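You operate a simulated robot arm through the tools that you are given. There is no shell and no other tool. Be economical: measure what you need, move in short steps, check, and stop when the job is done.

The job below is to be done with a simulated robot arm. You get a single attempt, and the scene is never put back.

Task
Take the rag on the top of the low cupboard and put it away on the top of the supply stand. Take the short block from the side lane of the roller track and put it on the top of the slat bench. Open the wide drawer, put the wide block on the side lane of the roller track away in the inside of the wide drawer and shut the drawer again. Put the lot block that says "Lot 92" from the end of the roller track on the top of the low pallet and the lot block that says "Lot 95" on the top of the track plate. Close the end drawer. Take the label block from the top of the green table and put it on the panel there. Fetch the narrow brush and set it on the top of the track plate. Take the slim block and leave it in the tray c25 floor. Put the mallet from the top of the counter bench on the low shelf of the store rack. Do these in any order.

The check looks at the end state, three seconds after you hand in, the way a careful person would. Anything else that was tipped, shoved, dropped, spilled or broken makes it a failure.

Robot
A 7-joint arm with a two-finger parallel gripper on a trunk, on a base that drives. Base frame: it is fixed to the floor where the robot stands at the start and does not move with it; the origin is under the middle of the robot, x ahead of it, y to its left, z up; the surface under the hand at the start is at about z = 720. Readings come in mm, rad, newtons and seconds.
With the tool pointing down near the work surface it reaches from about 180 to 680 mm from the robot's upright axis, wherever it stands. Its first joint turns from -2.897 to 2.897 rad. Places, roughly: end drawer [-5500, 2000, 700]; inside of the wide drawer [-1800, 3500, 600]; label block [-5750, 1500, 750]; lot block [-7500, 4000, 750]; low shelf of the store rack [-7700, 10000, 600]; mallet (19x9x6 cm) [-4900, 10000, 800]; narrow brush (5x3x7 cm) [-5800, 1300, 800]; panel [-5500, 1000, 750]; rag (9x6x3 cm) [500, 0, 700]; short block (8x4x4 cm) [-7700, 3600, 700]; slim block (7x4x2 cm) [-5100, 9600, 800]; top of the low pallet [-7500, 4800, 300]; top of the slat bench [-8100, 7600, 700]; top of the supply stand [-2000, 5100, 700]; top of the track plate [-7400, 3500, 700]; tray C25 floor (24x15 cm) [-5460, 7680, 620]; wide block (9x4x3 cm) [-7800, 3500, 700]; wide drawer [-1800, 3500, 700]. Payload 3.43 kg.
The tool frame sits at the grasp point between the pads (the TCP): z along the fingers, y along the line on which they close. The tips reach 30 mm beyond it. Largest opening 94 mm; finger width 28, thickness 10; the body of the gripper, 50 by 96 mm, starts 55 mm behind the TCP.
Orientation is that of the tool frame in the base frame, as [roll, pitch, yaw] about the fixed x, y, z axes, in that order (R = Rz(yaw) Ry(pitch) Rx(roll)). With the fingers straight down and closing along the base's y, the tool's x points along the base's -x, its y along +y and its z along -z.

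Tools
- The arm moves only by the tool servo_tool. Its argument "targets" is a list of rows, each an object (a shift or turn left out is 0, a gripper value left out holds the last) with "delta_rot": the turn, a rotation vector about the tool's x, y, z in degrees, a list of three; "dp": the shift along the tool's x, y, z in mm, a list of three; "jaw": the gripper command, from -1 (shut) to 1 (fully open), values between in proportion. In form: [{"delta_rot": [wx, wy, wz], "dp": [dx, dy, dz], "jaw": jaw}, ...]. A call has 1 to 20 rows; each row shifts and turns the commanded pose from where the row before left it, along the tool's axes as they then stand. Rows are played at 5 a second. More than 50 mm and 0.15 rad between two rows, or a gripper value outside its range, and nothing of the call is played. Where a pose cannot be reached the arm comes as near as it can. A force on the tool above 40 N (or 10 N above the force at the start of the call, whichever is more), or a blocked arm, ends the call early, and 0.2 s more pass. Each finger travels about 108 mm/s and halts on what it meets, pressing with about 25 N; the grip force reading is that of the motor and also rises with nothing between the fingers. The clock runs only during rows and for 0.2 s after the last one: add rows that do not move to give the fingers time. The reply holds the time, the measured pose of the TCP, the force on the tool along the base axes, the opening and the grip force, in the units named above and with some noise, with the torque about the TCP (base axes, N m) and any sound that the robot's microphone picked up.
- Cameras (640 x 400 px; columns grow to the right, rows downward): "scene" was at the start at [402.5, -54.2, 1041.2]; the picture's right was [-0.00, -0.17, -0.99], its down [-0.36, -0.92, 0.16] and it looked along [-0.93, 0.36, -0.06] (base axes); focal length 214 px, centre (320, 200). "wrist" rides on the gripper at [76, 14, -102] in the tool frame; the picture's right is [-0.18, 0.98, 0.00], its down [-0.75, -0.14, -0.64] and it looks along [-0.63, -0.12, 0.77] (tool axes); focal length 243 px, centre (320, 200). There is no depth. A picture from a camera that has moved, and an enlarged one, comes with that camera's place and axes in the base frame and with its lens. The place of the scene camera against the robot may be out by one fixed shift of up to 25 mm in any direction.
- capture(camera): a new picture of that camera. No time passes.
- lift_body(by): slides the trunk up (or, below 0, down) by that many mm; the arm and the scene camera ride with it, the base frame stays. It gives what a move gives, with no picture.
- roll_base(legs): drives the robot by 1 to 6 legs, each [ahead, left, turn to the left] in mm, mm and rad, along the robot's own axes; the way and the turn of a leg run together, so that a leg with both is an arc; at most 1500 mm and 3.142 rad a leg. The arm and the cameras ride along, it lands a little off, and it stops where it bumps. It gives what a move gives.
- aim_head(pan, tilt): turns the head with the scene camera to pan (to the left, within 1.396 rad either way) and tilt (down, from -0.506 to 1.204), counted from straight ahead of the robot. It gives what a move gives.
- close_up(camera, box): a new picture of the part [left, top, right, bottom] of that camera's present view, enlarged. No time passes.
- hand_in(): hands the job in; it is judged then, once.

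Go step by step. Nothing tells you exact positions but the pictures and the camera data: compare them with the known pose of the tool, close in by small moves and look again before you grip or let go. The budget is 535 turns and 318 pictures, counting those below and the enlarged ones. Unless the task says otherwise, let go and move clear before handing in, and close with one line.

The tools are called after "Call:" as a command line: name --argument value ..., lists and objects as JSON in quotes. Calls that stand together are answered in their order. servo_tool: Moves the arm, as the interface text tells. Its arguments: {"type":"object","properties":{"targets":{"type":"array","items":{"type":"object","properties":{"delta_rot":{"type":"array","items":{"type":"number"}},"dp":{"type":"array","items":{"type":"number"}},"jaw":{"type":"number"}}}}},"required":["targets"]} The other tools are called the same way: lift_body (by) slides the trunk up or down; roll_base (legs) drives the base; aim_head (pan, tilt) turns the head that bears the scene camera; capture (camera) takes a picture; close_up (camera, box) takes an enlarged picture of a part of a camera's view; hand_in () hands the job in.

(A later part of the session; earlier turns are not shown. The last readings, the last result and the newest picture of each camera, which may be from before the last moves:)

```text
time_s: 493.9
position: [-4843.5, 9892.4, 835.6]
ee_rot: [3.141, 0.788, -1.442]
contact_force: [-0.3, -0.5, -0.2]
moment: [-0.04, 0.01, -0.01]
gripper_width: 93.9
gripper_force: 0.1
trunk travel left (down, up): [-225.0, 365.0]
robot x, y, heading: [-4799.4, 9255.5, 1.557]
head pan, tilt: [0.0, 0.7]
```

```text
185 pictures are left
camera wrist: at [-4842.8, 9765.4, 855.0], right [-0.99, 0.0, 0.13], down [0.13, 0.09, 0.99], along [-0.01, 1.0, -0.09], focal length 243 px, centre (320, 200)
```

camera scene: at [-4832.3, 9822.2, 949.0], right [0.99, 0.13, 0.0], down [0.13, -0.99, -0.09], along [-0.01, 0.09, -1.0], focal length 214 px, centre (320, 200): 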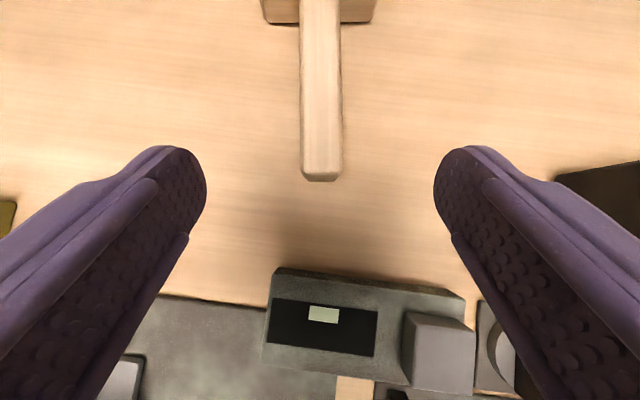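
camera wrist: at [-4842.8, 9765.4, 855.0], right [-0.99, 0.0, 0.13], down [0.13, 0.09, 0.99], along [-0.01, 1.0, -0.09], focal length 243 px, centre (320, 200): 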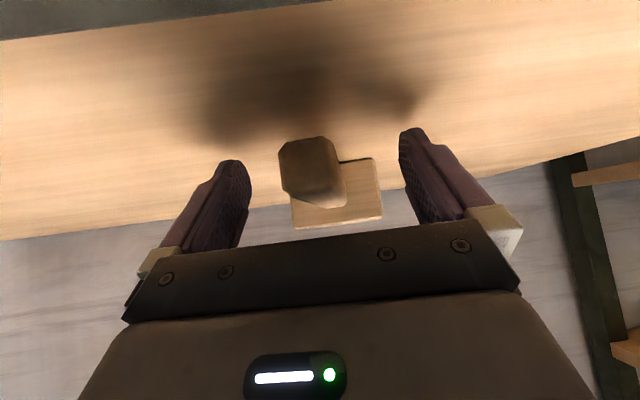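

Call:
servo_tool --targets '[{"dp": [-3, 0, 3]}, {"jaw": -1}, {}, {}, {}, {}]'

Call:
servo_tool --targets '[{"dp": [-2, 0, -2]}, {"dp": [-3, 0, -3]}, {"dp": [-4, 0, -4]}, {"dp": [-6, 0, -6]}, {"dp": [-7, 0, -7]}]'

Call:
capture --camera "wrist"

```text
time_s: 495.4
position: [-4846.3, 9895.9, 835.2]
ee_rot: [-3.14, 0.79, -1.442]
contact_force: [-0.1, -0.5, 0.9]
moment: [-0.02, 0.0, 0.14]
gripper_width: 28.1
gripper_force: 25.3
trunk travel left (down, up): [-225.0, 365.0]
robot x, y, heading: [-4799.3, 9255.8, 1.56]
head pan, tilt: [0.0, 0.7]
```

```text
time_s: 496.6
position: [-4845.2, 9897.2, 865.8]
ee_rot: [3.142, 0.786, -1.443]
contact_force: [-0.4, -0.3, -4.3]
moment: [-0.37, -0.04, -0.01]
gripper_width: 28.5
gripper_force: 25.4
trunk travel left (down, up): [-225.0, 365.0]
robot x, y, heading: [-4794.2, 9254.6, 1.563]
head pan, tilt: [0.0, 0.7]
```

```text
184 pictures are left
camera wrist: at [-4843.4, 9769.7, 885.4], right [-0.99, 0.0, 0.13], down [0.13, 0.09, 0.99], along [-0.01, 1.0, -0.09], focal length 243 px, centre (320, 200)
```

wrist: 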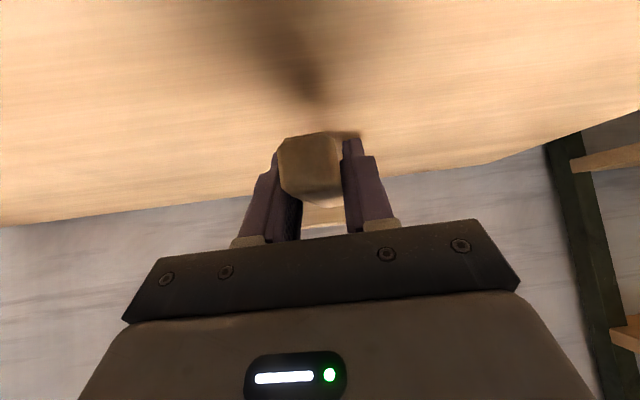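

Held, 4 N. Lift on and check with the scene camera.

Call:
servo_tool --targets '[{"dp": [-8, 0, -8]}, {"dp": [-10, 0, -10]}, {"dp": [-10, 0, -10]}, {"dp": [-10, 0, -10]}, {"dp": [-10, 0, -10]}, {"dp": [-10, 0, -10]}, {}]'

Call:
capture --camera "scene"

```text
time_s: 498.1
position: [-4844.5, 9896.6, 947.3]
ee_rot: [3.141, 0.787, -1.441]
contact_force: [-0.4, 0.4, -3.2]
moment: [-0.35, -0.05, 0.01]
gripper_width: 28.3
gripper_force: 24.7
trunk travel left (down, up): [-225.0, 365.0]
robot x, y, heading: [-4798.6, 9258.9, 1.566]
head pan, tilt: [0.0, 0.7]
```

```text
183 pictures are left
camera scene: at [-4839.9, 9882.0, 1006.8], right [0.99, 0.13, 0.0], down [0.13, -0.99, -0.09], along [-0.01, 0.09, -1.0], focal length 214 px, centre (320, 200)
```

scene: 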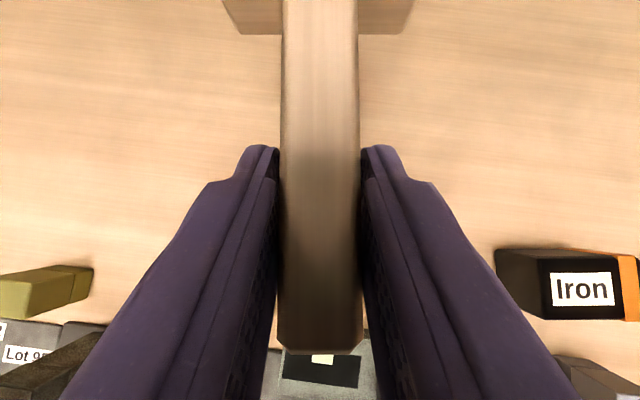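

Mallet held level. Drive west to the store rack.

Call:
roll_base --legs '[[-420, 0, 0], [0, 1500, 0], [0, 1250, 0]]'

Call:
aim_head --pan 0 --tilt -0.45

Call:
capture --camera "scene"

```text
time_s: 513.6
position: [-7593.0, 9503.3, 947.8]
ee_rot: [-3.139, 0.786, -1.446]
contact_force: [-0.4, -0.4, -3.0]
moment: [-0.36, -0.04, 0.0]
gripper_width: 28.4
gripper_force: 24.6
trunk travel left (down, up): [-225.0, 365.0]
robot x, y, heading: [-7548.7, 8862.4, 1.558]
head pan, tilt: [0.0, 0.7]
```

```text
time_s: 515.0
position: [-7592.5, 9503.6, 948.1]
ee_rot: [3.139, 0.787, -1.446]
contact_force: [0.0, -0.7, -3.2]
moment: [-0.4, -0.05, 0.03]
gripper_width: 28.2
gripper_force: 25.2
trunk travel left (down, up): [-225.0, 365.0]
robot x, y, heading: [-7550.6, 8864.2, 1.557]
head pan, tilt: [0.0, -0.45]
```

```text
182 pictures are left
camera scene: at [-7594.5, 9550.1, 1088.3], right [0.99, 0.12, 0.0], down [0.04, -0.33, -0.94], along [-0.12, 0.94, -0.33], focal length 214 px, centre (320, 200)
```

scene: 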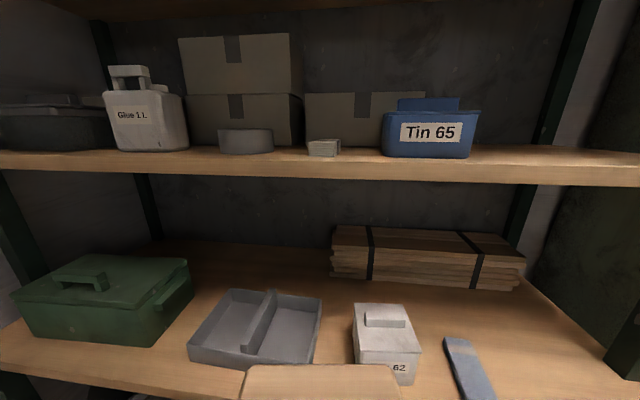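

The right front part of the low shelf, near (-7185, 9940), is free. I'll strafe there and lower the mallet in front of the shelf.

Call:
roll_base --legs '[[0, -405, 0]]'

Call:
servo_tool --targets '[{"dp": [21, 0, 21]}, {"dp": [21, 0, 21]}, {"dp": [21, 0, 21]}, {"dp": [21, 0, 21]}, {"dp": [21, 0, 21]}, {"dp": [21, 0, 21]}, {"dp": [21, 0, 21]}, {}]'

Call:
aim_head --pan 0 --tilt -0.4

Call:
capture --camera "scene"

```text
time_s: 517.5
position: [-7186.7, 9498.6, 948.3]
ee_rot: [3.14, 0.787, -1.443]
contact_force: [-0.4, 0.8, -3.5]
moment: [-0.41, 0.0, 0.02]
gripper_width: 28.0
gripper_force: 24.9
trunk travel left (down, up): [-225.0, 365.0]
robot x, y, heading: [-7139.3, 8859.3, 1.56]
head pan, tilt: [0.0, -0.45]
```

```text
time_s: 519.3
position: [-7186.4, 9499.3, 740.0]
ee_rot: [-3.141, 0.788, -1.445]
contact_force: [-0.1, 0.0, -3.3]
moment: [-0.38, -0.04, 0.0]
gripper_width: 27.9
gripper_force: 25.0
trunk travel left (down, up): [-225.0, 365.0]
robot x, y, heading: [-7141.7, 8856.1, 1.557]
head pan, tilt: [0.0, -0.45]
```

```text
time_s: 520.0
position: [-7186.1, 9499.3, 739.9]
ee_rot: [-3.139, 0.786, -1.445]
contact_force: [-0.2, -0.2, -2.8]
moment: [-0.35, -0.02, 0.01]
gripper_width: 28.1
gripper_force: 24.8
trunk travel left (down, up): [-225.0, 365.0]
robot x, y, heading: [-7139.3, 8857.9, 1.561]
head pan, tilt: [0.0, -0.4]
```

```text
181 pictures are left
camera scene: at [-7188.7, 9545.6, 875.9], right [0.99, 0.13, 0.0], down [0.05, -0.37, -0.93], along [-0.12, 0.92, -0.37], focal length 214 px, centre (320, 200)
```

scene: 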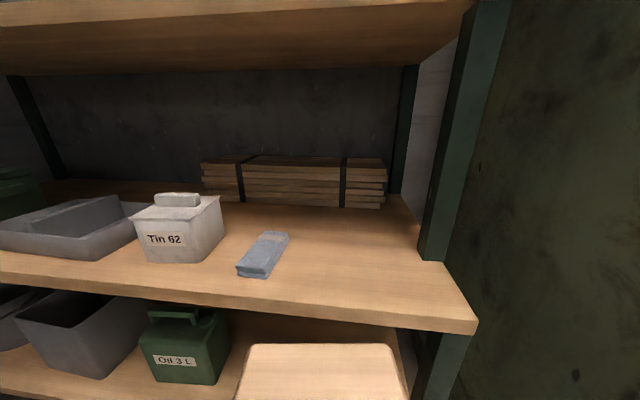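

Call:
servo_tool --targets '[{"dp": [16, 0, 16]}, {"dp": [16, 0, 16]}, {}]'

Call:
roll_base --legs '[[150, 0, 0]]'

Call:
aim_head --pan -0.5 --tilt 0.1

Call:
capture --camera "scene"

Call:
capture --camera "wrist"

```text
time_s: 520.8
position: [-7185.7, 9500.5, 694.8]
ee_rot: [3.141, 0.789, -1.444]
contact_force: [0.5, 0.6, -3.6]
moment: [-0.4, -0.07, 0.02]
gripper_width: 27.9
gripper_force: 24.8
trunk travel left (down, up): [-225.0, 365.0]
robot x, y, heading: [-7143.6, 8860.9, 1.565]
head pan, tilt: [0.0, -0.4]
```

```text
time_s: 522.1
position: [-7184.1, 9649.7, 694.0]
ee_rot: [3.141, 0.787, -1.447]
contact_force: [0.4, -0.6, -3.6]
moment: [-0.39, -0.08, 0.01]
gripper_width: 28.0
gripper_force: 24.8
trunk travel left (down, up): [-225.0, 365.0]
robot x, y, heading: [-7139.1, 9007.0, 1.559]
head pan, tilt: [0.0, -0.4]
```

```text
time_s: 523.1
position: [-7183.1, 9648.6, 694.5]
ee_rot: [3.141, 0.789, -1.445]
contact_force: [-0.1, -0.6, -3.8]
moment: [-0.36, -0.05, 0.01]
gripper_width: 28.4
gripper_force: 25.1
trunk travel left (down, up): [-225.0, 365.0]
robot x, y, heading: [-7133.6, 9013.8, 1.56]
head pan, tilt: [-0.499, 0.099]
```

```text
180 pictures are left
camera scene: at [-7140.1, 9676.8, 794.8], right [0.91, -0.23, 0.34], down [0.05, -0.76, -0.64], along [0.4, 0.6, -0.69], focal length 214 px, centre (320, 200)
```

scene: 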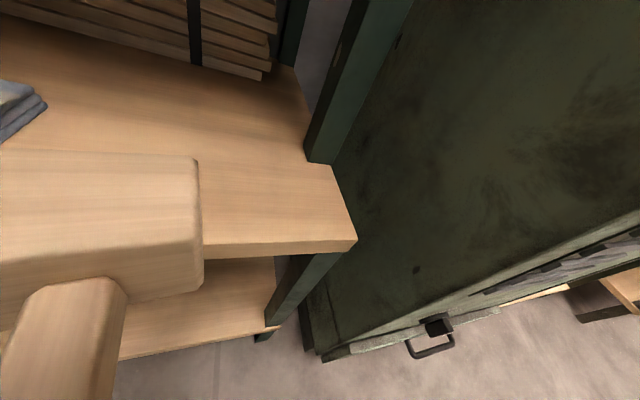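

```text
179 pictures are left
camera wrist: at [-7183.1, 9523.2, 713.7], right [-0.99, 0.01, 0.13], down [0.13, 0.09, 0.99], along [-0.01, 1.0, -0.09], focal length 243 px, centre (320, 200)
```

wrist: 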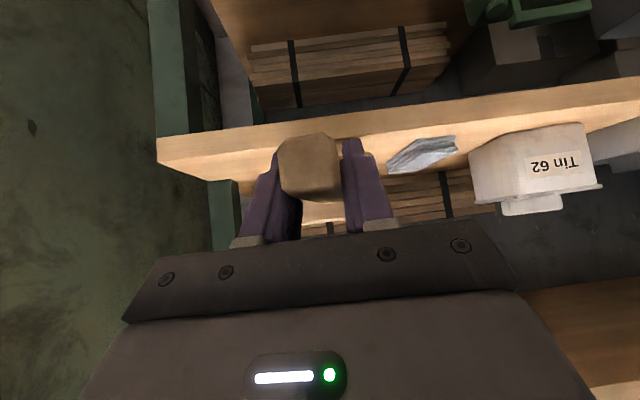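

Clearance looks fine. Drive further in.

Call:
roll_base --legs '[[140, 0, 0]]'

Call:
capture --camera "wrist"

Call:
roll_base --legs '[[130, 0, 0]]'

Call:
aim_head --pan 0 --tilt 0.5

Call:
capture --camera "scene"

Call:
capture --camera "wrist"

```text
time_s: 524.4
position: [-7183.2, 9791.1, 693.3]
ee_rot: [-3.141, 0.787, -1.444]
contact_force: [0.2, 0.6, -3.6]
moment: [-0.39, -0.04, 0.0]
gripper_width: 28.3
gripper_force: 24.9
trunk travel left (down, up): [-225.0, 365.0]
robot x, y, heading: [-7139.8, 9151.2, 1.557]
head pan, tilt: [-0.499, 0.099]
```

```text
178 pictures are left
camera wrist: at [-7181.5, 9665.6, 713.5], right [-0.99, 0.01, 0.13], down [0.13, 0.09, 0.99], along [-0.01, 1.0, -0.09], focal length 243 px, centre (320, 200)
```

wrist: 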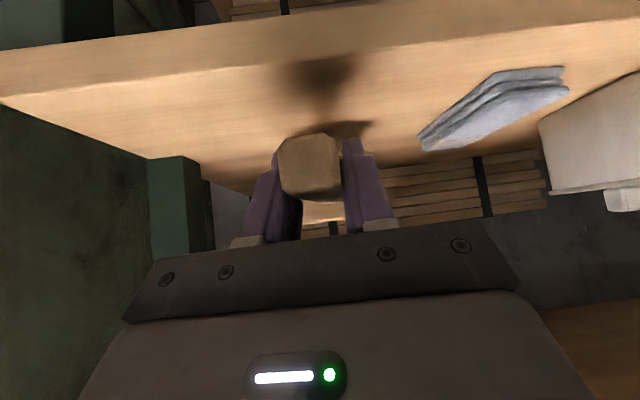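

```text
time_s: 525.7
position: [-7181.1, 9921.2, 694.3]
ee_rot: [3.141, 0.79, -1.444]
contact_force: [-0.3, 0.7, -3.0]
moment: [-0.35, -0.04, 0.0]
gripper_width: 28.0
gripper_force: 24.9
trunk travel left (down, up): [-225.0, 365.0]
robot x, y, heading: [-7139.1, 9281.8, 1.563]
head pan, tilt: [-0.499, 0.099]
```

```text
time_s: 526.6
position: [-7180.9, 9921.3, 694.3]
ee_rot: [3.14, 0.787, -1.445]
contact_force: [-0.1, -0.2, -3.4]
moment: [-0.37, -0.1, 0.03]
gripper_width: 28.1
gripper_force: 25.4
trunk travel left (down, up): [-225.0, 365.0]
robot x, y, heading: [-7138.5, 9281.7, 1.561]
head pan, tilt: [0.0, 0.499]
```

```text
177 pictures are left
camera scene: at [-7178.1, 9924.6, 761.2], right [0.99, 0.12, 0.0], down [0.12, -0.95, -0.28], along [-0.04, 0.28, -0.96], focal length 214 px, centre (320, 200)
```

scene: 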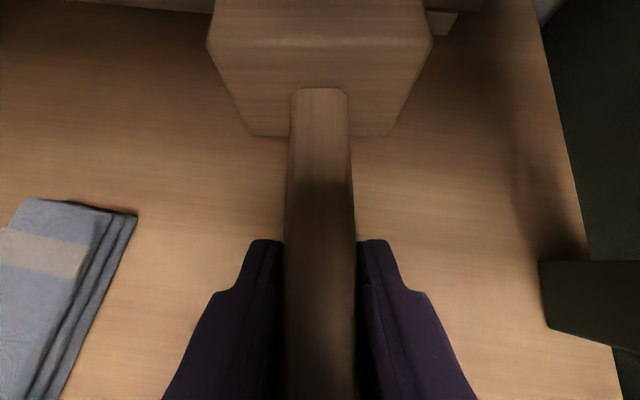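

```text
176 pictures are left
camera wrist: at [-7179.9, 9795.3, 713.7], right [-0.99, 0.01, 0.13], down [0.13, 0.09, 0.99], along [-0.01, 1.0, -0.09], focal length 243 px, centre (320, 200)
```

wrist: 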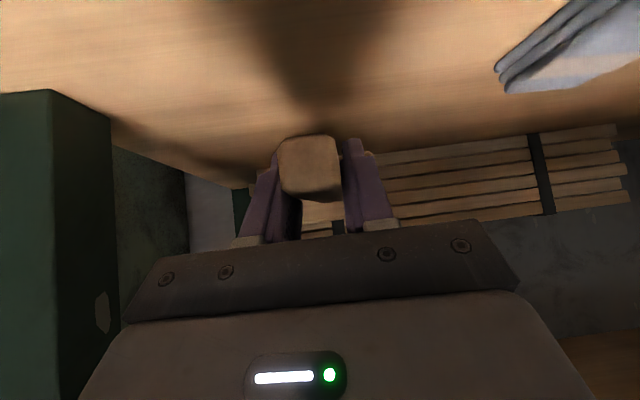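

Over the free patch. Lower gently.

Call:
servo_tool --targets '[{"dp": [14, 0, -7]}, {"dp": [5.6, 0, 5.6]}, {"dp": [4.2, 0, 4.2]}, {"dp": [3.5, 0, 3.5]}, {"dp": [2.8, 0, 2.8]}, {"dp": [2, 0, 2]}]'

```text
time_s: 528.0
position: [-7179.6, 9906.5, 662.8]
ee_rot: [-3.14, 0.788, -1.446]
contact_force: [-0.2, 1.0, -3.2]
moment: [-0.4, -0.07, -0.01]
gripper_width: 28.2
gripper_force: 24.9
trunk travel left (down, up): [-225.0, 365.0]
robot x, y, heading: [-7137.3, 9281.8, 1.561]
head pan, tilt: [0.0, 0.499]
```

Call:
servo_tool --targets '[{"dp": [2, 0, 2]}, {"dp": [2, 0, 2]}, {"dp": [2, 0, 2]}, {"dp": [2, 0, 2]}]'

Call:
capture --camera "wrist"

```text
time_s: 529.0
position: [-7180.2, 9905.8, 653.3]
ee_rot: [3.141, 0.79, -1.445]
contact_force: [1.1, -5.1, 11.3]
moment: [0.71, 0.08, 0.0]
gripper_width: 28.0
gripper_force: 24.8
trunk travel left (down, up): [-225.0, 365.0]
robot x, y, heading: [-7140.0, 9281.1, 1.556]
head pan, tilt: [0.0, 0.499]
```

```text
175 pictures are left
camera wrist: at [-7177.8, 9780.2, 672.9], right [-0.99, 0.01, 0.13], down [0.13, 0.09, 0.99], along [-0.01, 1.0, -0.09], focal length 243 px, centre (320, 200)
```

wrist: 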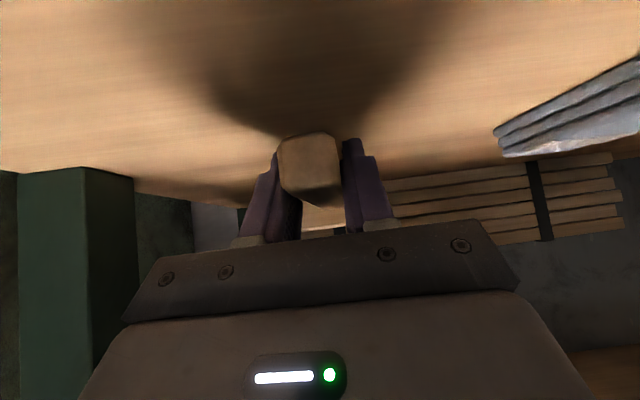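

Head has touched down. Release and withdraw along the tool axis.

Call:
servo_tool --targets '[{"dp": [0.3, 0, 0.3]}, {"jaw": 0.0}, {"jaw": 0.4}, {}, {"dp": [0, 0, -15]}, {"dp": [0, 0, -30]}, {"dp": [0, 0, -40]}, {"dp": [0, 0, -40]}]'

Call:
capture --camera "scene"

```text
time_s: 530.8
position: [-7168.2, 9818.2, 739.7]
ee_rot: [3.14, 0.787, -1.446]
contact_force: [-0.3, -0.1, -0.7]
moment: [0.03, 0.0, 0.01]
gripper_width: 65.9
gripper_force: 0.0
trunk travel left (down, up): [-225.0, 365.0]
robot x, y, heading: [-7139.5, 9281.0, 1.557]
head pan, tilt: [0.0, 0.499]
```

```text
174 pictures are left
camera scene: at [-7165.4, 9821.4, 806.2], right [0.99, 0.13, 0.0], down [0.12, -0.95, -0.28], along [-0.04, 0.28, -0.96], focal length 214 px, centre (320, 200)
```

scene: 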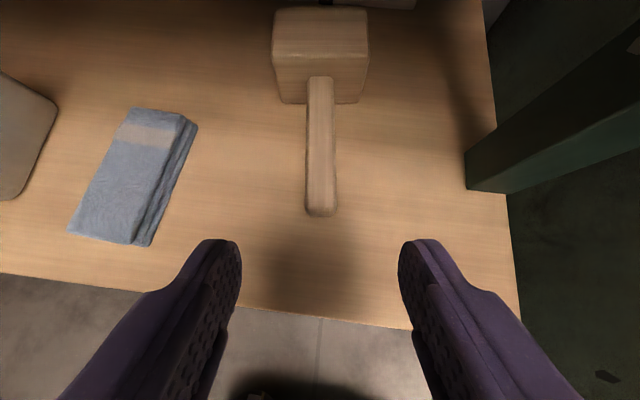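

Mallet is on the low shelf. Retract and drive back to the roller track for Lot 92.

Call:
roll_base --legs '[[-650, 0, 0]]'

Call:
servo_tool --targets '[{"dp": [-30, 0, -30], "jaw": 1}, {"dp": [-30, 0, -30]}, {"dp": [-30, 0, -30]}, {"dp": [-30, 0, -30]}, {"delta_rot": [0, 8, 0]}, {"delta_rot": [0, 8, 0]}, {"delta_rot": [0, 8, 0]}, {"delta_rot": [0, 8, 0]}, {"delta_rot": [0, 8, 0]}, {"delta_rot": [0, 5, 0]}, {"dp": [40, 0, 0]}, {"dp": [40, 0, 0]}, {"dp": [40, 0, 0]}, {"delta_rot": [0, 0, 7]}]'

Call:
roll_base --legs '[[0, -340, 0], [0, 0, 1.58], [0, 1400, 0], [-300, 0, 0], [0, 1500, 0], [0, 1400, 0]]'

```text
time_s: 534.5
position: [-7174.3, 9164.2, 737.8]
ee_rot: [3.141, 0.787, -1.453]
contact_force: [-0.2, -0.1, 0.4]
moment: [0.0, 0.02, 0.0]
gripper_width: 65.7
gripper_force: 0.0
trunk travel left (down, up): [-225.0, 365.0]
robot x, y, heading: [-7146.2, 8626.8, 1.55]
head pan, tilt: [0.0, 0.499]
```

```text
time_s: 537.5
position: [-7160.7, 9044.4, 907.8]
ee_rot: [3.141, 0.001, -1.574]
contact_force: [-0.4, -0.6, -0.2]
moment: [-0.02, -0.03, 0.02]
gripper_width: 94.1
gripper_force: 0.0
trunk travel left (down, up): [-225.0, 365.0]
robot x, y, heading: [-7142.5, 8623.1, 1.549]
head pan, tilt: [0.0, 0.499]
```

```text
time_s: 565.3
position: [-6896.9, 4300.4, 907.3]
ee_rot: [-3.141, 0.001, 0.037]
contact_force: [0.1, -0.3, -0.5]
moment: [-0.02, 0.02, -0.02]
gripper_width: 93.9
gripper_force: 0.1
trunk travel left (down, up): [-225.0, 365.0]
robot x, y, heading: [-6477.0, 4329.5, -3.114]
head pan, tilt: [0.0, 0.499]
```

Call:
roll_base --legs '[[0, 0, -0.027], [355, 0, 0], [0, 110, 0]]'

Call:
servo_tool --targets '[{"dp": [-40, 0, 0]}, {"dp": [-40, 0, 0]}, {}]'

Call:
aim_head --pan 0 --tilt 0

Call:
capture --camera "scene"

Call:
capture --camera "wrist"

```text
time_s: 568.8
position: [-7253.9, 4200.1, 907.7]
ee_rot: [-3.14, 0.001, 0.014]
contact_force: [-0.6, -0.4, 0.6]
moment: [0.06, 0.0, -0.01]
gripper_width: 94.1
gripper_force: 0.0
trunk travel left (down, up): [-225.0, 365.0]
robot x, y, heading: [-6836.7, 4223.8, 3.141]
head pan, tilt: [0.0, 0.499]
```

```text
time_s: 569.6
position: [-7334.3, 4200.1, 907.5]
ee_rot: [3.141, 0.001, 0.014]
contact_force: [-0.1, -0.4, 0.8]
moment: [-0.01, 0.02, -0.01]
gripper_width: 94.0
gripper_force: 0.0
trunk travel left (down, up): [-225.0, 365.0]
robot x, y, heading: [-6834.4, 4224.7, 3.139]
head pan, tilt: [0.0, 0.499]
```

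```text
time_s: 570.5
position: [-7335.5, 4199.6, 908.6]
ee_rot: [3.141, 0.001, 0.015]
contact_force: [0.2, 0.4, -0.2]
moment: [-0.07, -0.03, 0.0]
gripper_width: 94.0
gripper_force: 0.1
trunk travel left (down, up): [-225.0, 365.0]
robot x, y, heading: [-6833.2, 4222.2, 3.137]
head pan, tilt: [0.0, 0.0]
```

```text
173 pictures are left
camera scene: at [-7440.0, 4183.8, 942.8], right [-0.01, 1.0, 0.0], down [1.0, 0.01, 0.0], along [0.0, 0.0, -1.0], focal length 214 px, centre (320, 200)
```

scene: 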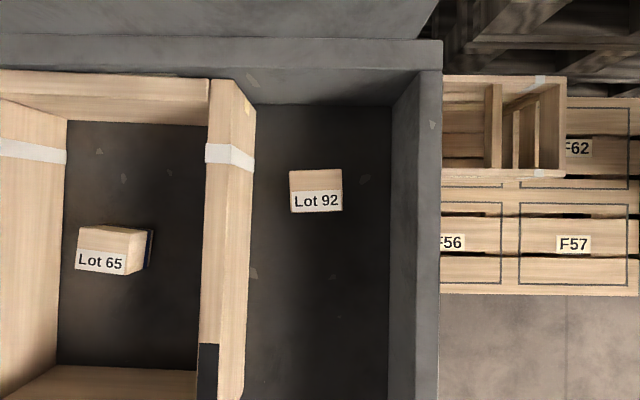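

```text
172 pictures are left
camera wrist: at [-7259.2, 4187.4, 1011.8], right [-0.17, -0.99, 0.0], down [-0.75, 0.13, 0.64], along [-0.63, 0.11, -0.77], focal length 243 px, centre (320, 200)
```

wrist: 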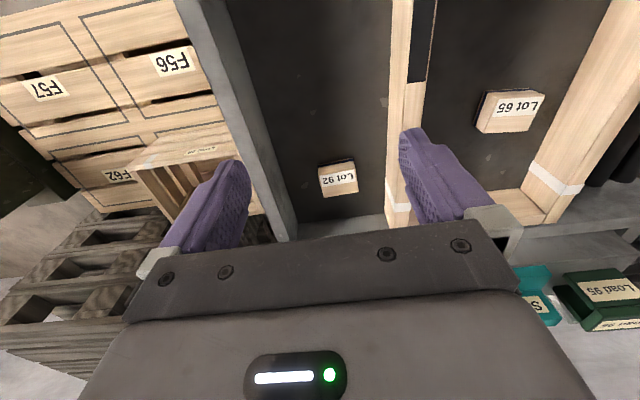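

Call:
servo_tool --targets '[{"dp": [-35, 2, 0], "delta_rot": [0, 0, -4.7], "jaw": 0.6}, {"dp": [-35, 2, 0]}, {"dp": [-35, -4, 0]}, {"dp": [0, 0, 45]}, {"dp": [0, 0, 40]}, {"dp": [0, 0, 25]}]'

Call:
capture --camera "wrist"

```text
time_s: 571.9
position: [-7439.8, 4192.5, 798.4]
ee_rot: [-3.14, 0.001, 0.095]
contact_force: [0.5, 0.8, -0.7]
moment: [0.0, 0.01, -0.01]
gripper_width: 75.0
gripper_force: 0.0
trunk travel left (down, up): [-225.0, 365.0]
robot x, y, heading: [-6835.8, 4224.0, 3.147]
head pan, tilt: [0.0, 0.0]
```

```text
171 pictures are left
camera wrist: at [-7362.8, 4186.2, 901.4], right [-0.09, -1.0, 0.0], down [-0.76, 0.07, 0.64], along [-0.64, 0.06, -0.77], focal length 243 px, centre (320, 200)
```

wrist: 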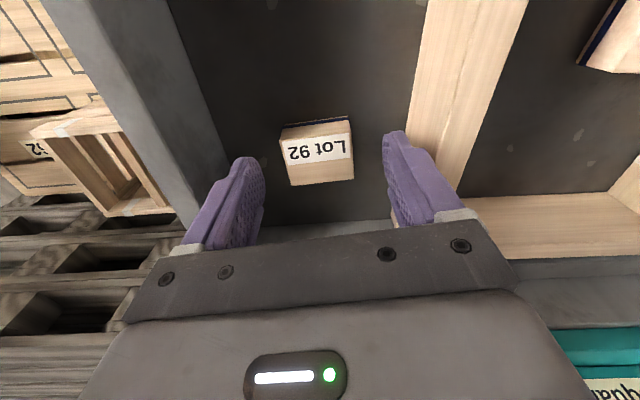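

Call:
servo_tool --targets '[{"dp": [0, 0, 20]}, {"dp": [0, 0, 10]}]'

Call:
capture --camera "wrist"

```text
time_s: 572.5
position: [-7438.8, 4192.1, 766.4]
ee_rot: [3.141, 0.002, 0.096]
contact_force: [0.6, 0.2, -0.5]
moment: [0.0, -0.02, -0.02]
gripper_width: 75.0
gripper_force: 0.1
trunk travel left (down, up): [-225.0, 365.0]
robot x, y, heading: [-6841.2, 4219.5, 3.144]
head pan, tilt: [0.0, 0.0]
```

```text
170 pictures are left
camera wrist: at [-7362.8, 4186.4, 871.8], right [-0.09, -1.0, 0.0], down [-0.76, 0.07, 0.64], along [-0.64, 0.06, -0.77], focal length 243 px, centre (320, 200)
```

wrist: 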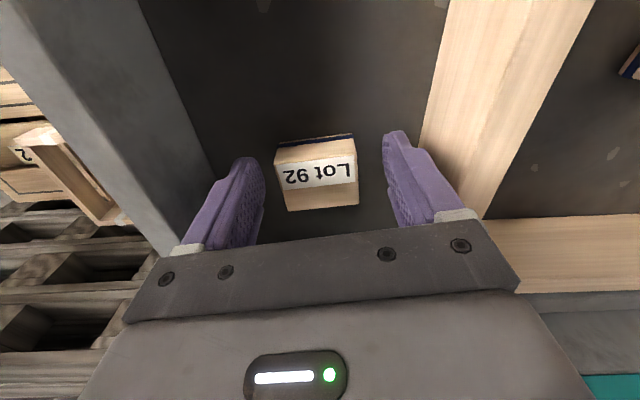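

Call:
servo_tool --targets '[{"dp": [-10, -2, 0]}, {"dp": [0, 0, 10]}, {"dp": [0, 0, 8]}]'

Call:
capture --camera "wrist"

```text
time_s: 573.3
position: [-7446.6, 4194.4, 751.5]
ee_rot: [-3.142, 0.004, 0.096]
contact_force: [16.9, -0.8, 7.7]
moment: [0.23, 2.19, -0.26]
gripper_width: 75.4
gripper_force: 0.0
trunk travel left (down, up): [-225.0, 365.0]
robot x, y, heading: [-6837.5, 4221.8, 3.138]
head pan, tilt: [0.0, 0.0]
```

```text
169 pictures are left
camera wrist: at [-7370.4, 4187.2, 854.9], right [-0.09, -1.0, 0.0], down [-0.76, 0.07, 0.64], along [-0.64, 0.06, -0.77], focal length 243 px, centre (320, 200)
```

wrist: 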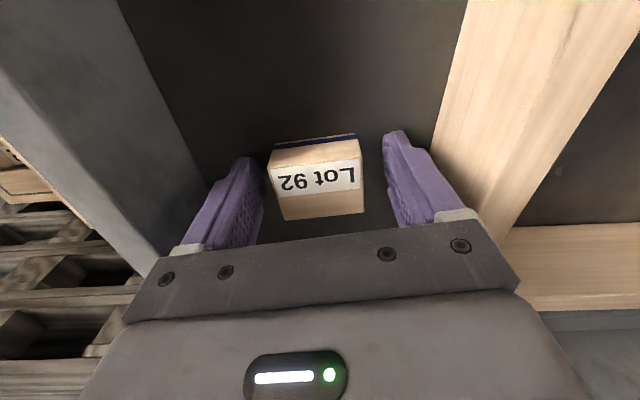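

Something on the gripper's front (the head camera mount) is touching an object behind. I'll back off and look.

Call:
servo_tool --targets '[{"dp": [10, 0, 0]}, {"dp": [0, 0, -20]}]'

Call:
aim_head --pan 0 --tilt -0.5

Call:
capture --camera "scene"

```text
time_s: 573.9
position: [-7439.6, 4194.0, 768.9]
ee_rot: [3.14, 0.001, 0.096]
contact_force: [-0.3, -0.2, -0.1]
moment: [0.01, -0.01, -0.02]
gripper_width: 75.3
gripper_force: 0.0
trunk travel left (down, up): [-225.0, 365.0]
robot x, y, heading: [-6832.9, 4218.9, 3.14]
head pan, tilt: [0.0, 0.0]
```

```text
time_s: 574.9
position: [-7438.9, 4194.3, 769.0]
ee_rot: [-3.141, 0.002, 0.096]
contact_force: [0.9, -0.1, -0.6]
moment: [-0.03, -0.03, -0.02]
gripper_width: 75.3
gripper_force: 0.1
trunk travel left (down, up): [-225.0, 365.0]
robot x, y, heading: [-6837.8, 4219.3, 3.14]
head pan, tilt: [0.0, -0.499]
```

```text
168 pictures are left
camera scene: at [-7583.1, 4165.9, 827.8], right [-0.1, 1.0, 0.0], down [0.87, 0.08, -0.48], along [-0.48, -0.05, -0.88], focal length 214 px, centre (320, 200)
```

scene: 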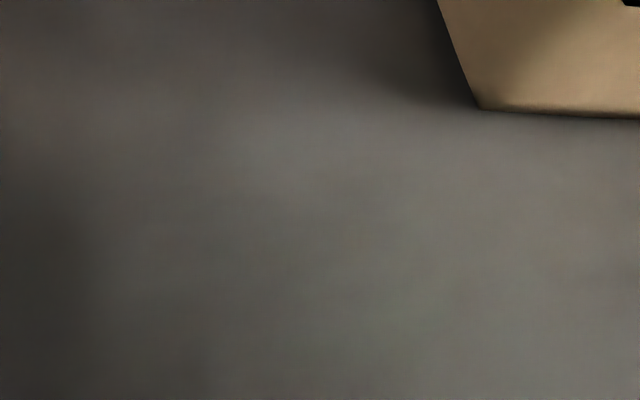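

The head camera itself sticks out forward at this tilt. I'll fold it back (tilt 0.9) before descending again.

Call:
aim_head --pan 0 --tilt 0.9

Call:
servo_tool --targets '[{"dp": [-9, 0, 0]}, {"dp": [0, 0, 10]}, {"dp": [0, 0, 8]}]'

Call:
capture --camera "scene"

Call:
capture --camera "wrist"

```text
time_s: 576.4
position: [-7438.8, 4194.1, 770.4]
ee_rot: [3.141, 0.001, 0.096]
contact_force: [1.1, -0.1, -0.4]
moment: [-0.02, 0.02, -0.01]
gripper_width: 75.3
gripper_force: 0.1
trunk travel left (down, up): [-225.0, 365.0]
robot x, y, heading: [-6835.3, 4220.6, 3.141]
head pan, tilt: [0.0, 0.901]
```

```text
time_s: 577.2
position: [-7448.1, 4192.1, 752.5]
ee_rot: [-3.141, 0.002, 0.096]
contact_force: [-1.2, 0.4, -0.4]
moment: [-0.03, 0.01, -0.01]
gripper_width: 74.9
gripper_force: 0.1
trunk travel left (down, up): [-225.0, 365.0]
robot x, y, heading: [-6836.2, 4220.6, 3.134]
head pan, tilt: [0.0, 0.901]
```

```text
167 pictures are left
camera scene: at [-7473.1, 4176.2, 801.4], right [-0.1, 1.0, 0.0], down [0.62, 0.06, 0.78], along [0.78, 0.07, -0.62], focal length 214 px, centre (320, 200)
```

scene: 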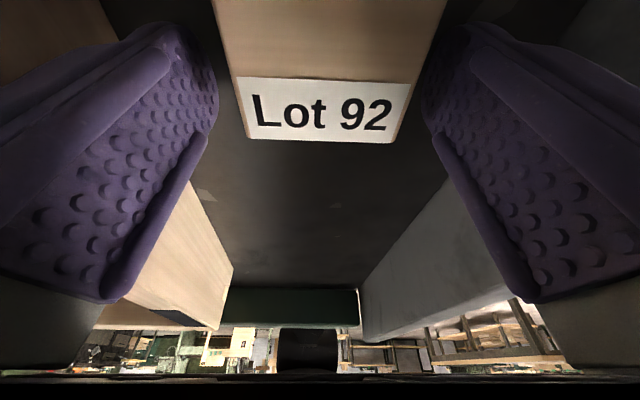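

```text
166 pictures are left
camera wrist: at [-7371.5, 4187.5, 856.0], right [-0.09, -1.0, 0.0], down [-0.76, 0.07, 0.64], along [-0.64, 0.06, -0.77], focal length 243 px, centre (320, 200)
```

wrist: 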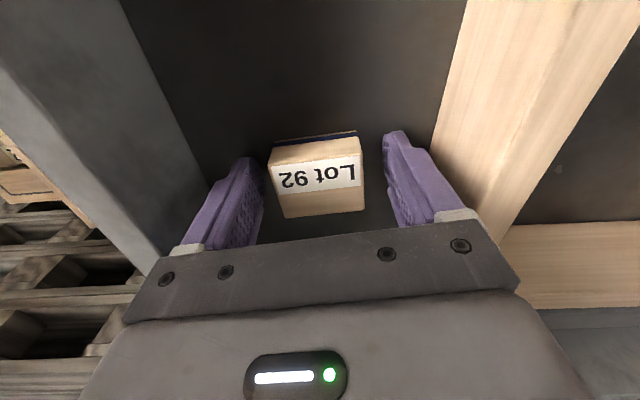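

Call:
servo_tool --targets '[{"dp": [-4, 0, 6]}, {"dp": [0, 0, 6]}, {"dp": [0, 0, 5]}, {"dp": [0, 0, 5]}]'

Call:
capture --camera "wrist"

```text
time_s: 577.7
position: [-7449.6, 4192.5, 749.2]
ee_rot: [-3.141, 0.004, 0.097]
contact_force: [16.1, 0.2, 29.0]
moment: [0.3, -0.85, -0.19]
gripper_width: 74.6
gripper_force: 0.1
trunk travel left (down, up): [-225.0, 365.0]
robot x, y, heading: [-6832.8, 4224.2, 3.138]
head pan, tilt: [0.0, 0.901]
stopped in row 2: the force on the tool passed its limit at 51 N (the readings are from after the stop); the commanded pose is now the measured one
```

```text
165 pictures are left
camera wrist: at [-7373.4, 4187.6, 852.5], right [-0.09, -1.0, 0.0], down [-0.76, 0.07, 0.64], along [-0.64, 0.06, -0.76], focal length 243 px, centre (320, 200)
```

wrist: 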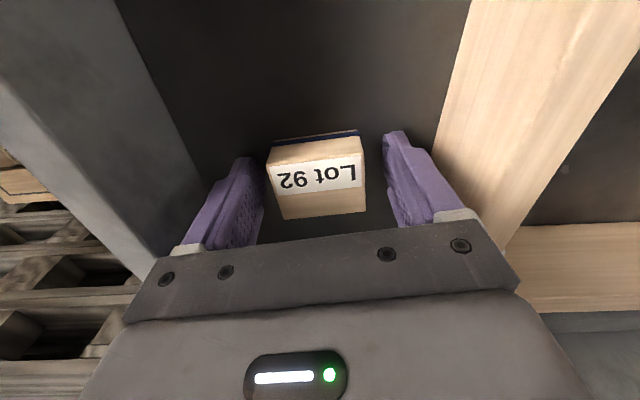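

Fingertips on the plate. Raise 1 mm and close.

Call:
servo_tool --targets '[{"dp": [0, 0, -1.5]}, {"jaw": -1}, {}, {}, {}]'

Call:
servo_tool --targets '[{"dp": [0, 0, -3]}, {"dp": [0, 0, -6]}, {"dp": [0, 0, -10]}, {"dp": [0, 0, -12]}, {"dp": [0, 0, -15]}, {"dp": [0, 0, -15]}, {"dp": [0, 0, -20]}]'

Call:
capture --camera "wrist"

```text
time_s: 578.9
position: [-7453.5, 4192.7, 748.9]
ee_rot: [-3.141, 0.007, 0.095]
contact_force: [-6.9, 0.8, 26.2]
moment: [0.18, -0.01, 0.05]
gripper_width: 53.3
gripper_force: 24.7
trunk travel left (down, up): [-225.0, 365.0]
robot x, y, heading: [-6835.0, 4223.2, 3.139]
head pan, tilt: [0.0, 0.901]
```

```text
time_s: 580.5
position: [-7453.1, 4193.4, 827.3]
ee_rot: [3.141, 0.001, 0.092]
contact_force: [-0.2, 0.3, -0.2]
moment: [0.02, 0.01, 0.0]
gripper_width: 53.4
gripper_force: 25.0
trunk travel left (down, up): [-225.0, 365.0]
robot x, y, heading: [-6834.0, 4222.0, 3.137]
head pan, tilt: [0.0, 0.901]
```

```text
164 pictures are left
camera wrist: at [-7375.7, 4187.2, 932.1], right [-0.09, -1.0, 0.0], down [-0.76, 0.07, 0.64], along [-0.64, 0.06, -0.77], focal length 243 px, centre (320, 200)
```

wrist: 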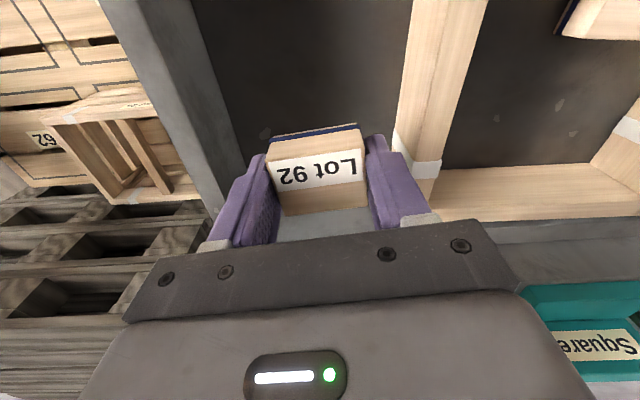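

Lot 92 held (53 mm). Raise, then drive so it hangs over pallet slot F56.

Call:
servo_tool --targets '[{"dp": [0, 0, -40]}, {"dp": [40, 0, 0]}, {"dp": [40, 0, 0]}, {"dp": [40, 0, 0]}]'

Call:
roll_base --legs '[[-30, 0, 0], [0, -376, 0]]'

Call:
aim_head --pan 0 --tilt 0

Call:
capture --camera "scene"

```text
time_s: 581.5
position: [-7333.5, 4203.0, 867.7]
ee_rot: [3.141, 0.0, 0.094]
contact_force: [0.4, -0.3, -0.8]
moment: [0.0, 0.0, -0.01]
gripper_width: 53.2
gripper_force: 25.2
trunk travel left (down, up): [-225.0, 365.0]
robot x, y, heading: [-6834.7, 4224.4, 3.141]
head pan, tilt: [0.0, 0.901]
```

```text
time_s: 584.4
position: [-7303.2, 4582.8, 867.8]
ee_rot: [-3.141, 0.0, 0.094]
contact_force: [-0.5, 0.6, -0.9]
moment: [-0.02, 0.0, 0.01]
gripper_width: 52.9
gripper_force: 24.7
trunk travel left (down, up): [-225.0, 365.0]
robot x, y, heading: [-6802.9, 4600.5, 3.142]
head pan, tilt: [0.0, 0.901]
```

```text
time_s: 585.6
position: [-7303.5, 4583.4, 867.9]
ee_rot: [3.141, 0.002, 0.093]
contact_force: [0.1, 0.2, -0.8]
moment: [0.03, -0.01, -0.02]
gripper_width: 52.8
gripper_force: 24.8
trunk travel left (down, up): [-225.0, 365.0]
robot x, y, heading: [-6807.8, 4601.7, 3.136]
head pan, tilt: [0.0, 0.0]
```

```text
163 pictures are left
camera scene: at [-7407.6, 4558.8, 902.4], right [-0.09, 1.0, 0.0], down [1.0, 0.09, 0.0], along [0.0, 0.0, -1.0], focal length 214 px, centre (320, 200)
```

scene: 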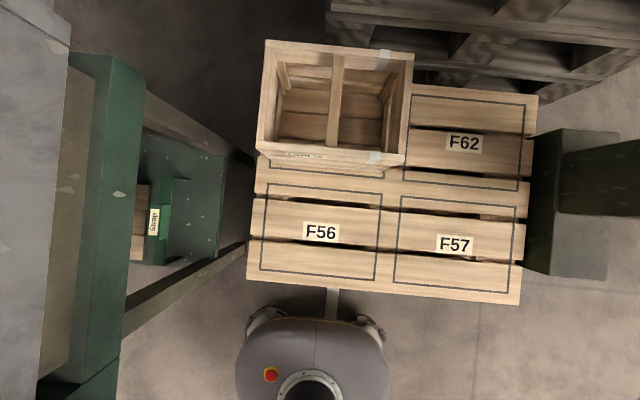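

Call:
lift_body --by -225

Call:
servo_tool --targets '[{"dp": [-11, 15, 0]}, {"dp": [0, 0, 40]}, {"dp": [0, 0, 40]}, {"dp": [0, 0, 40]}, {"dp": [0, 0, 40]}, {"dp": [0, 0, 40]}]'

Call:
aim_head --pan 0 --tilt 0.5

Call:
capture --camera "scene"

Call:
capture --camera "wrist"

```text
time_s: 588.0
position: [-7303.0, 4583.8, 643.2]
ee_rot: [3.141, 0.001, 0.095]
contact_force: [0.0, -0.3, -1.5]
moment: [0.02, -0.01, 0.01]
gripper_width: 50.7
gripper_force: 25.9
trunk travel left (down, up): [0.0, 590.0]
robot x, y, heading: [-6804.5, 4601.9, 3.142]
head pan, tilt: [0.0, 0.0]
```

```text
time_s: 589.4
position: [-7312.9, 4567.3, 442.3]
ee_rot: [-3.141, 0.002, 0.094]
contact_force: [1.3, 0.5, -0.5]
moment: [-0.01, 0.01, 0.01]
gripper_width: 50.2
gripper_force: 25.3
trunk travel left (down, up): [0.0, 590.0]
robot x, y, heading: [-6801.3, 4600.6, 3.133]
head pan, tilt: [0.0, 0.0]
```

```text
time_s: 590.3
position: [-7313.1, 4566.7, 442.7]
ee_rot: [-3.141, 0.002, 0.094]
contact_force: [-0.2, 0.2, 0.2]
moment: [0.0, -0.02, 0.03]
gripper_width: 50.6
gripper_force: 25.0
trunk travel left (down, up): [0.0, 590.0]
robot x, y, heading: [-6803.0, 4598.8, 3.137]
head pan, tilt: [0.0, 0.499]
```

```text
162 pictures are left
camera scene: at [-7371.9, 4546.9, 476.5], right [-0.09, 1.0, 0.0], down [0.88, 0.08, 0.48], along [0.47, 0.04, -0.88], focal length 214 px, centre (320, 200)
```

scene: 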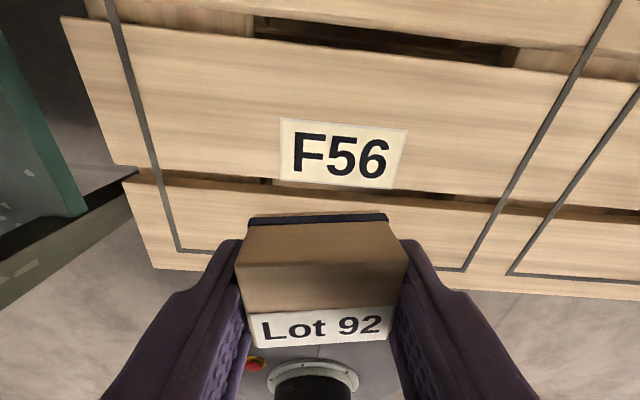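

```text
161 pictures are left
camera wrist: at [-7236.6, 4561.2, 546.6], right [-0.09, -1.0, 0.0], down [-0.76, 0.07, 0.64], along [-0.64, 0.06, -0.77], focal length 243 px, centre (320, 200)
```

wrist: 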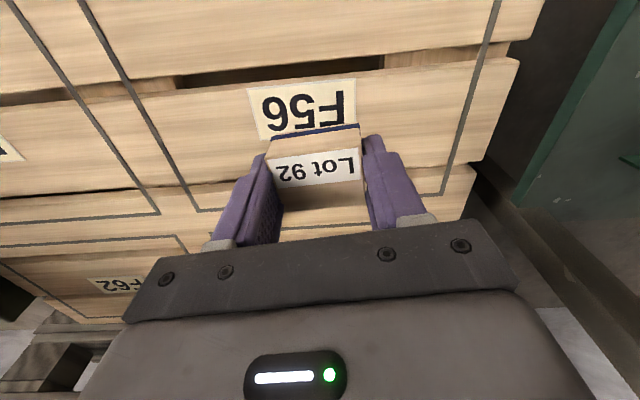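

Call:
servo_tool --targets '[{"dp": [0, 0, 30]}, {"dp": [0, 0, 20]}, {"dp": [0, 0, 15]}, {"dp": [0, 0, 10]}, {"dp": [0, 0, 5]}]'

Call:
capture --camera "wrist"

```text
time_s: 591.5
position: [-7312.7, 4566.2, 362.9]
ee_rot: [3.141, 0.003, 0.093]
contact_force: [0.9, -0.6, -0.4]
moment: [0.01, -0.03, 0.03]
gripper_width: 48.9
gripper_force: 25.0
trunk travel left (down, up): [0.0, 590.0]
robot x, y, heading: [-6807.1, 4601.7, 3.138]
head pan, tilt: [0.0, 0.499]
```

```text
160 pictures are left
camera wrist: at [-7236.6, 4561.2, 466.6], right [-0.09, -1.0, 0.0], down [-0.76, 0.07, 0.64], along [-0.64, 0.06, -0.77], focal length 243 px, centre (320, 200)
```

wrist: 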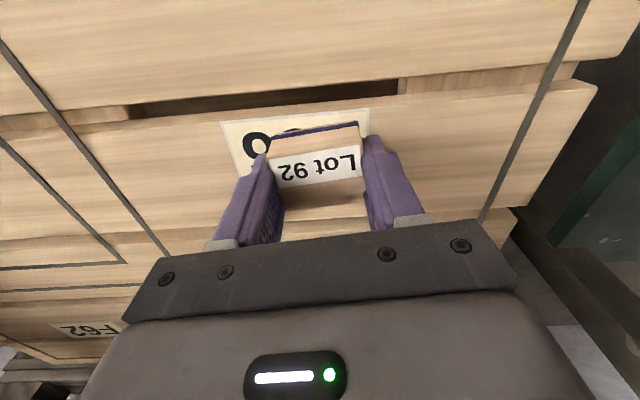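

The grip is slowly slipping, so I'll set it down promptly.

Call:
servo_tool --targets '[{"dp": [0, 0, 8]}, {"dp": [0, 0, 5]}, {"dp": [0, 0, 5]}, {"dp": [0, 0, 4]}, {"dp": [0, 0, 4]}, {"dp": [0, 0, 4]}]'

```text
time_s: 592.9
position: [-7313.1, 4566.7, 334.9]
ee_rot: [-3.141, 0.003, 0.094]
contact_force: [1.3, 0.3, 14.4]
moment: [0.02, 0.21, 0.01]
gripper_width: 48.9
gripper_force: 25.1
trunk travel left (down, up): [0.0, 590.0]
robot x, y, heading: [-6805.1, 4601.5, 3.142]
head pan, tilt: [0.0, 0.499]
```

Contact at 335. Release and lift.

Call:
servo_tool --targets '[{"dp": [0, 0, 1]}, {"jaw": 0.0}, {"jaw": 0.5}, {}, {"dp": [0, 0, -15]}, {"dp": [0, 0, -40]}, {"dp": [0, 0, -45]}, {"dp": [0, 0, -45]}]'

Call:
capture --camera "scene"

```text
time_s: 594.7
position: [-7312.5, 4567.3, 476.7]
ee_rot: [-3.141, 0.0, 0.095]
contact_force: [-0.7, -0.2, -0.5]
moment: [0.0, -0.02, 0.0]
gripper_width: 70.2
gripper_force: 0.1
trunk travel left (down, up): [0.0, 590.0]
robot x, y, heading: [-6807.1, 4596.6, 3.141]
head pan, tilt: [0.0, 0.499]
```

```text
159 pictures are left
camera scene: at [-7371.6, 4547.3, 510.4], right [-0.09, 1.0, 0.0], down [0.87, 0.08, 0.48], along [0.48, 0.04, -0.88], focal length 214 px, centre (320, 200)
```

scene: 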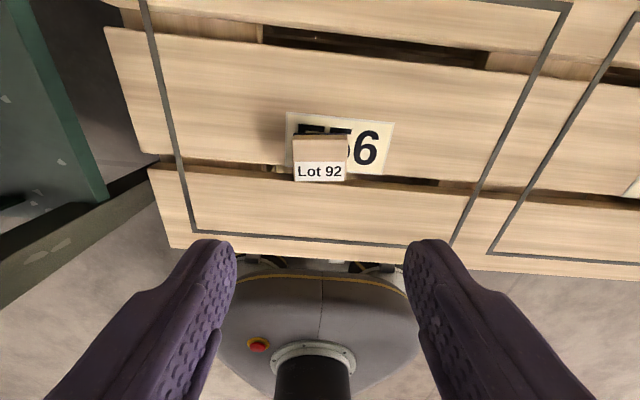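

Lot 92 is on the pallet. Now the wide block (blue band). I'll raise the arm, go to the side-lane position and get a bit closer to the bench this time.

Call:
roll_base --legs '[[-200, 0, 0]]'

Call:
lift_body --by 45

Call:
servo_tool --targets '[{"dp": [0, 0, -45], "jaw": 1}, {"dp": [0, 0, -45]}, {"dp": [0, 0, -45]}, {"dp": [0, 0, -45]}, {"dp": [0, 0, -45]}, {"dp": [0, 0, -45]}, {"dp": [0, 0, -45]}, {"dp": [0, 0, -45]}, {"delta_rot": [0, 0, 5.3]}]'

Call:
roll_base --legs '[[0, 1120, 0], [190, 0, 0]]'

```text
time_s: 596.3
position: [-7113.0, 4568.5, 476.3]
ee_rot: [3.141, 0.001, 0.092]
contact_force: [0.1, -0.3, -0.5]
moment: [-0.03, -0.02, 0.01]
gripper_width: 70.2
gripper_force: 0.1
trunk travel left (down, up): [0.0, 590.0]
robot x, y, heading: [-6608.7, 4599.1, 3.138]
head pan, tilt: [0.0, 0.499]
```

```text
time_s: 597.1
position: [-7113.4, 4567.5, 522.3]
ee_rot: [3.141, 0.002, 0.091]
contact_force: [0.2, -1.1, 0.9]
moment: [0.0, 0.03, 0.01]
gripper_width: 70.4
gripper_force: 0.0
trunk travel left (down, up): [-45.0, 545.0]
robot x, y, heading: [-6605.2, 4602.0, 3.134]
head pan, tilt: [0.0, 0.499]
```

```text
time_s: 599.1
position: [-7112.9, 4568.0, 882.3]
ee_rot: [3.141, 0.003, 0.001]
contact_force: [0.0, -0.4, 0.5]
moment: [0.0, 0.01, 0.0]
gripper_width: 93.8
gripper_force: 0.1
trunk travel left (down, up): [-45.0, 545.0]
robot x, y, heading: [-6605.8, 4598.7, 3.139]
head pan, tilt: [0.0, 0.499]
```

```text
time_s: 606.1
position: [-7308.4, 3444.1, 882.0]
ee_rot: [3.141, 0.004, 0.002]
contact_force: [0.0, -0.1, 0.7]
moment: [0.02, 0.02, 0.02]
gripper_width: 93.8
gripper_force: 0.1
trunk travel left (down, up): [-45.0, 545.0]
robot x, y, heading: [-6801.6, 3474.3, 3.137]
head pan, tilt: [0.0, 0.499]
```

Call:
aim_head --pan 0 --tilt 0.3

Call:
capture --camera "scene"

```text
time_s: 606.8
position: [-7308.7, 3443.9, 882.7]
ee_rot: [-3.141, 0.002, 0.002]
contact_force: [-0.4, -1.1, -0.4]
moment: [0.01, -0.01, 0.0]
gripper_width: 93.7
gripper_force: 0.1
trunk travel left (down, up): [-45.0, 545.0]
robot x, y, heading: [-6799.2, 3477.8, 3.14]
head pan, tilt: [0.0, 0.3]
```

```text
158 pictures are left
camera scene: at [-7386.2, 3429.3, 913.7], right [0.0, 1.0, 0.0], down [0.96, 0.0, 0.29], along [0.29, 0.0, -0.96], focal length 214 px, centre (320, 200)
```

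scene: 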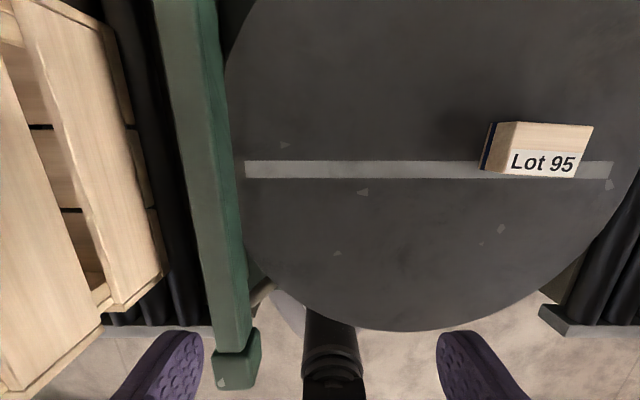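

Call:
roll_base --legs '[[70, 0, 0]]'

Call:
servo_tool --targets '[{"dp": [-30, 0, 0], "delta_rot": [0, -8, 0]}, {"dp": [-30, 0, 0], "delta_rot": [0, -8, 0]}, {"delta_rot": [0, -8, 0]}, {"delta_rot": [0, -8, 0]}, {"delta_rot": [0, -8, 0]}, {"delta_rot": [0, -8, 0]}, {"delta_rot": [0, -8, 0]}]'

Call:
aim_head --pan 0 --tilt 0.4

Call:
capture --camera "scene"

```text
time_s: 607.8
position: [-7379.2, 3443.5, 882.4]
ee_rot: [-3.141, 0.003, 0.001]
contact_force: [-0.3, -0.7, 0.4]
moment: [-0.02, 0.02, -0.01]
gripper_width: 94.1
gripper_force: 0.1
trunk travel left (down, up): [-45.0, 545.0]
robot x, y, heading: [-6869.9, 3476.7, 3.14]
head pan, tilt: [0.0, 0.3]
```

```text
time_s: 609.4
position: [-7438.6, 3444.3, 885.8]
ee_rot: [3.141, 0.98, 0.0]
contact_force: [-0.4, -0.1, -0.4]
moment: [-0.01, 0.0, 0.04]
gripper_width: 94.0
gripper_force: 0.0
trunk travel left (down, up): [-45.0, 545.0]
robot x, y, heading: [-6872.1, 3474.8, 3.139]
head pan, tilt: [0.0, 0.3]
```

```text
time_s: 610.1
position: [-7437.6, 3444.3, 886.9]
ee_rot: [3.14, 0.979, 0.0]
contact_force: [0.1, 0.5, 1.1]
moment: [0.01, -0.01, 0.0]
gripper_width: 94.0
gripper_force: 0.1
trunk travel left (down, up): [-45.0, 545.0]
robot x, y, heading: [-6874.0, 3473.1, 3.14]
head pan, tilt: [0.0, 0.4]
```

```text
157 pictures are left
camera scene: at [-7443.2, 3429.5, 962.8], right [0.0, 1.0, 0.0], down [0.84, 0.0, -0.55], along [-0.55, 0.0, -0.84], focal length 214 px, centre (320, 200)
```

scene: 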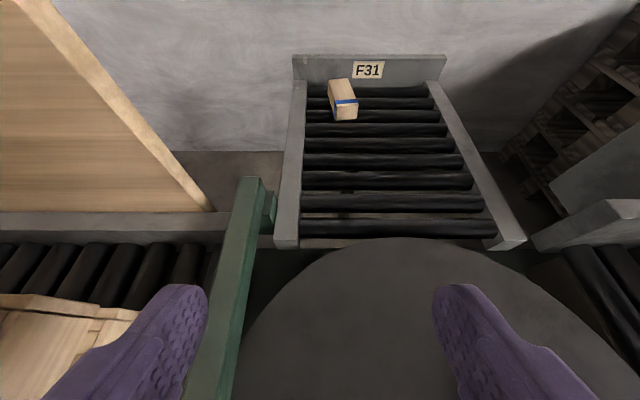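

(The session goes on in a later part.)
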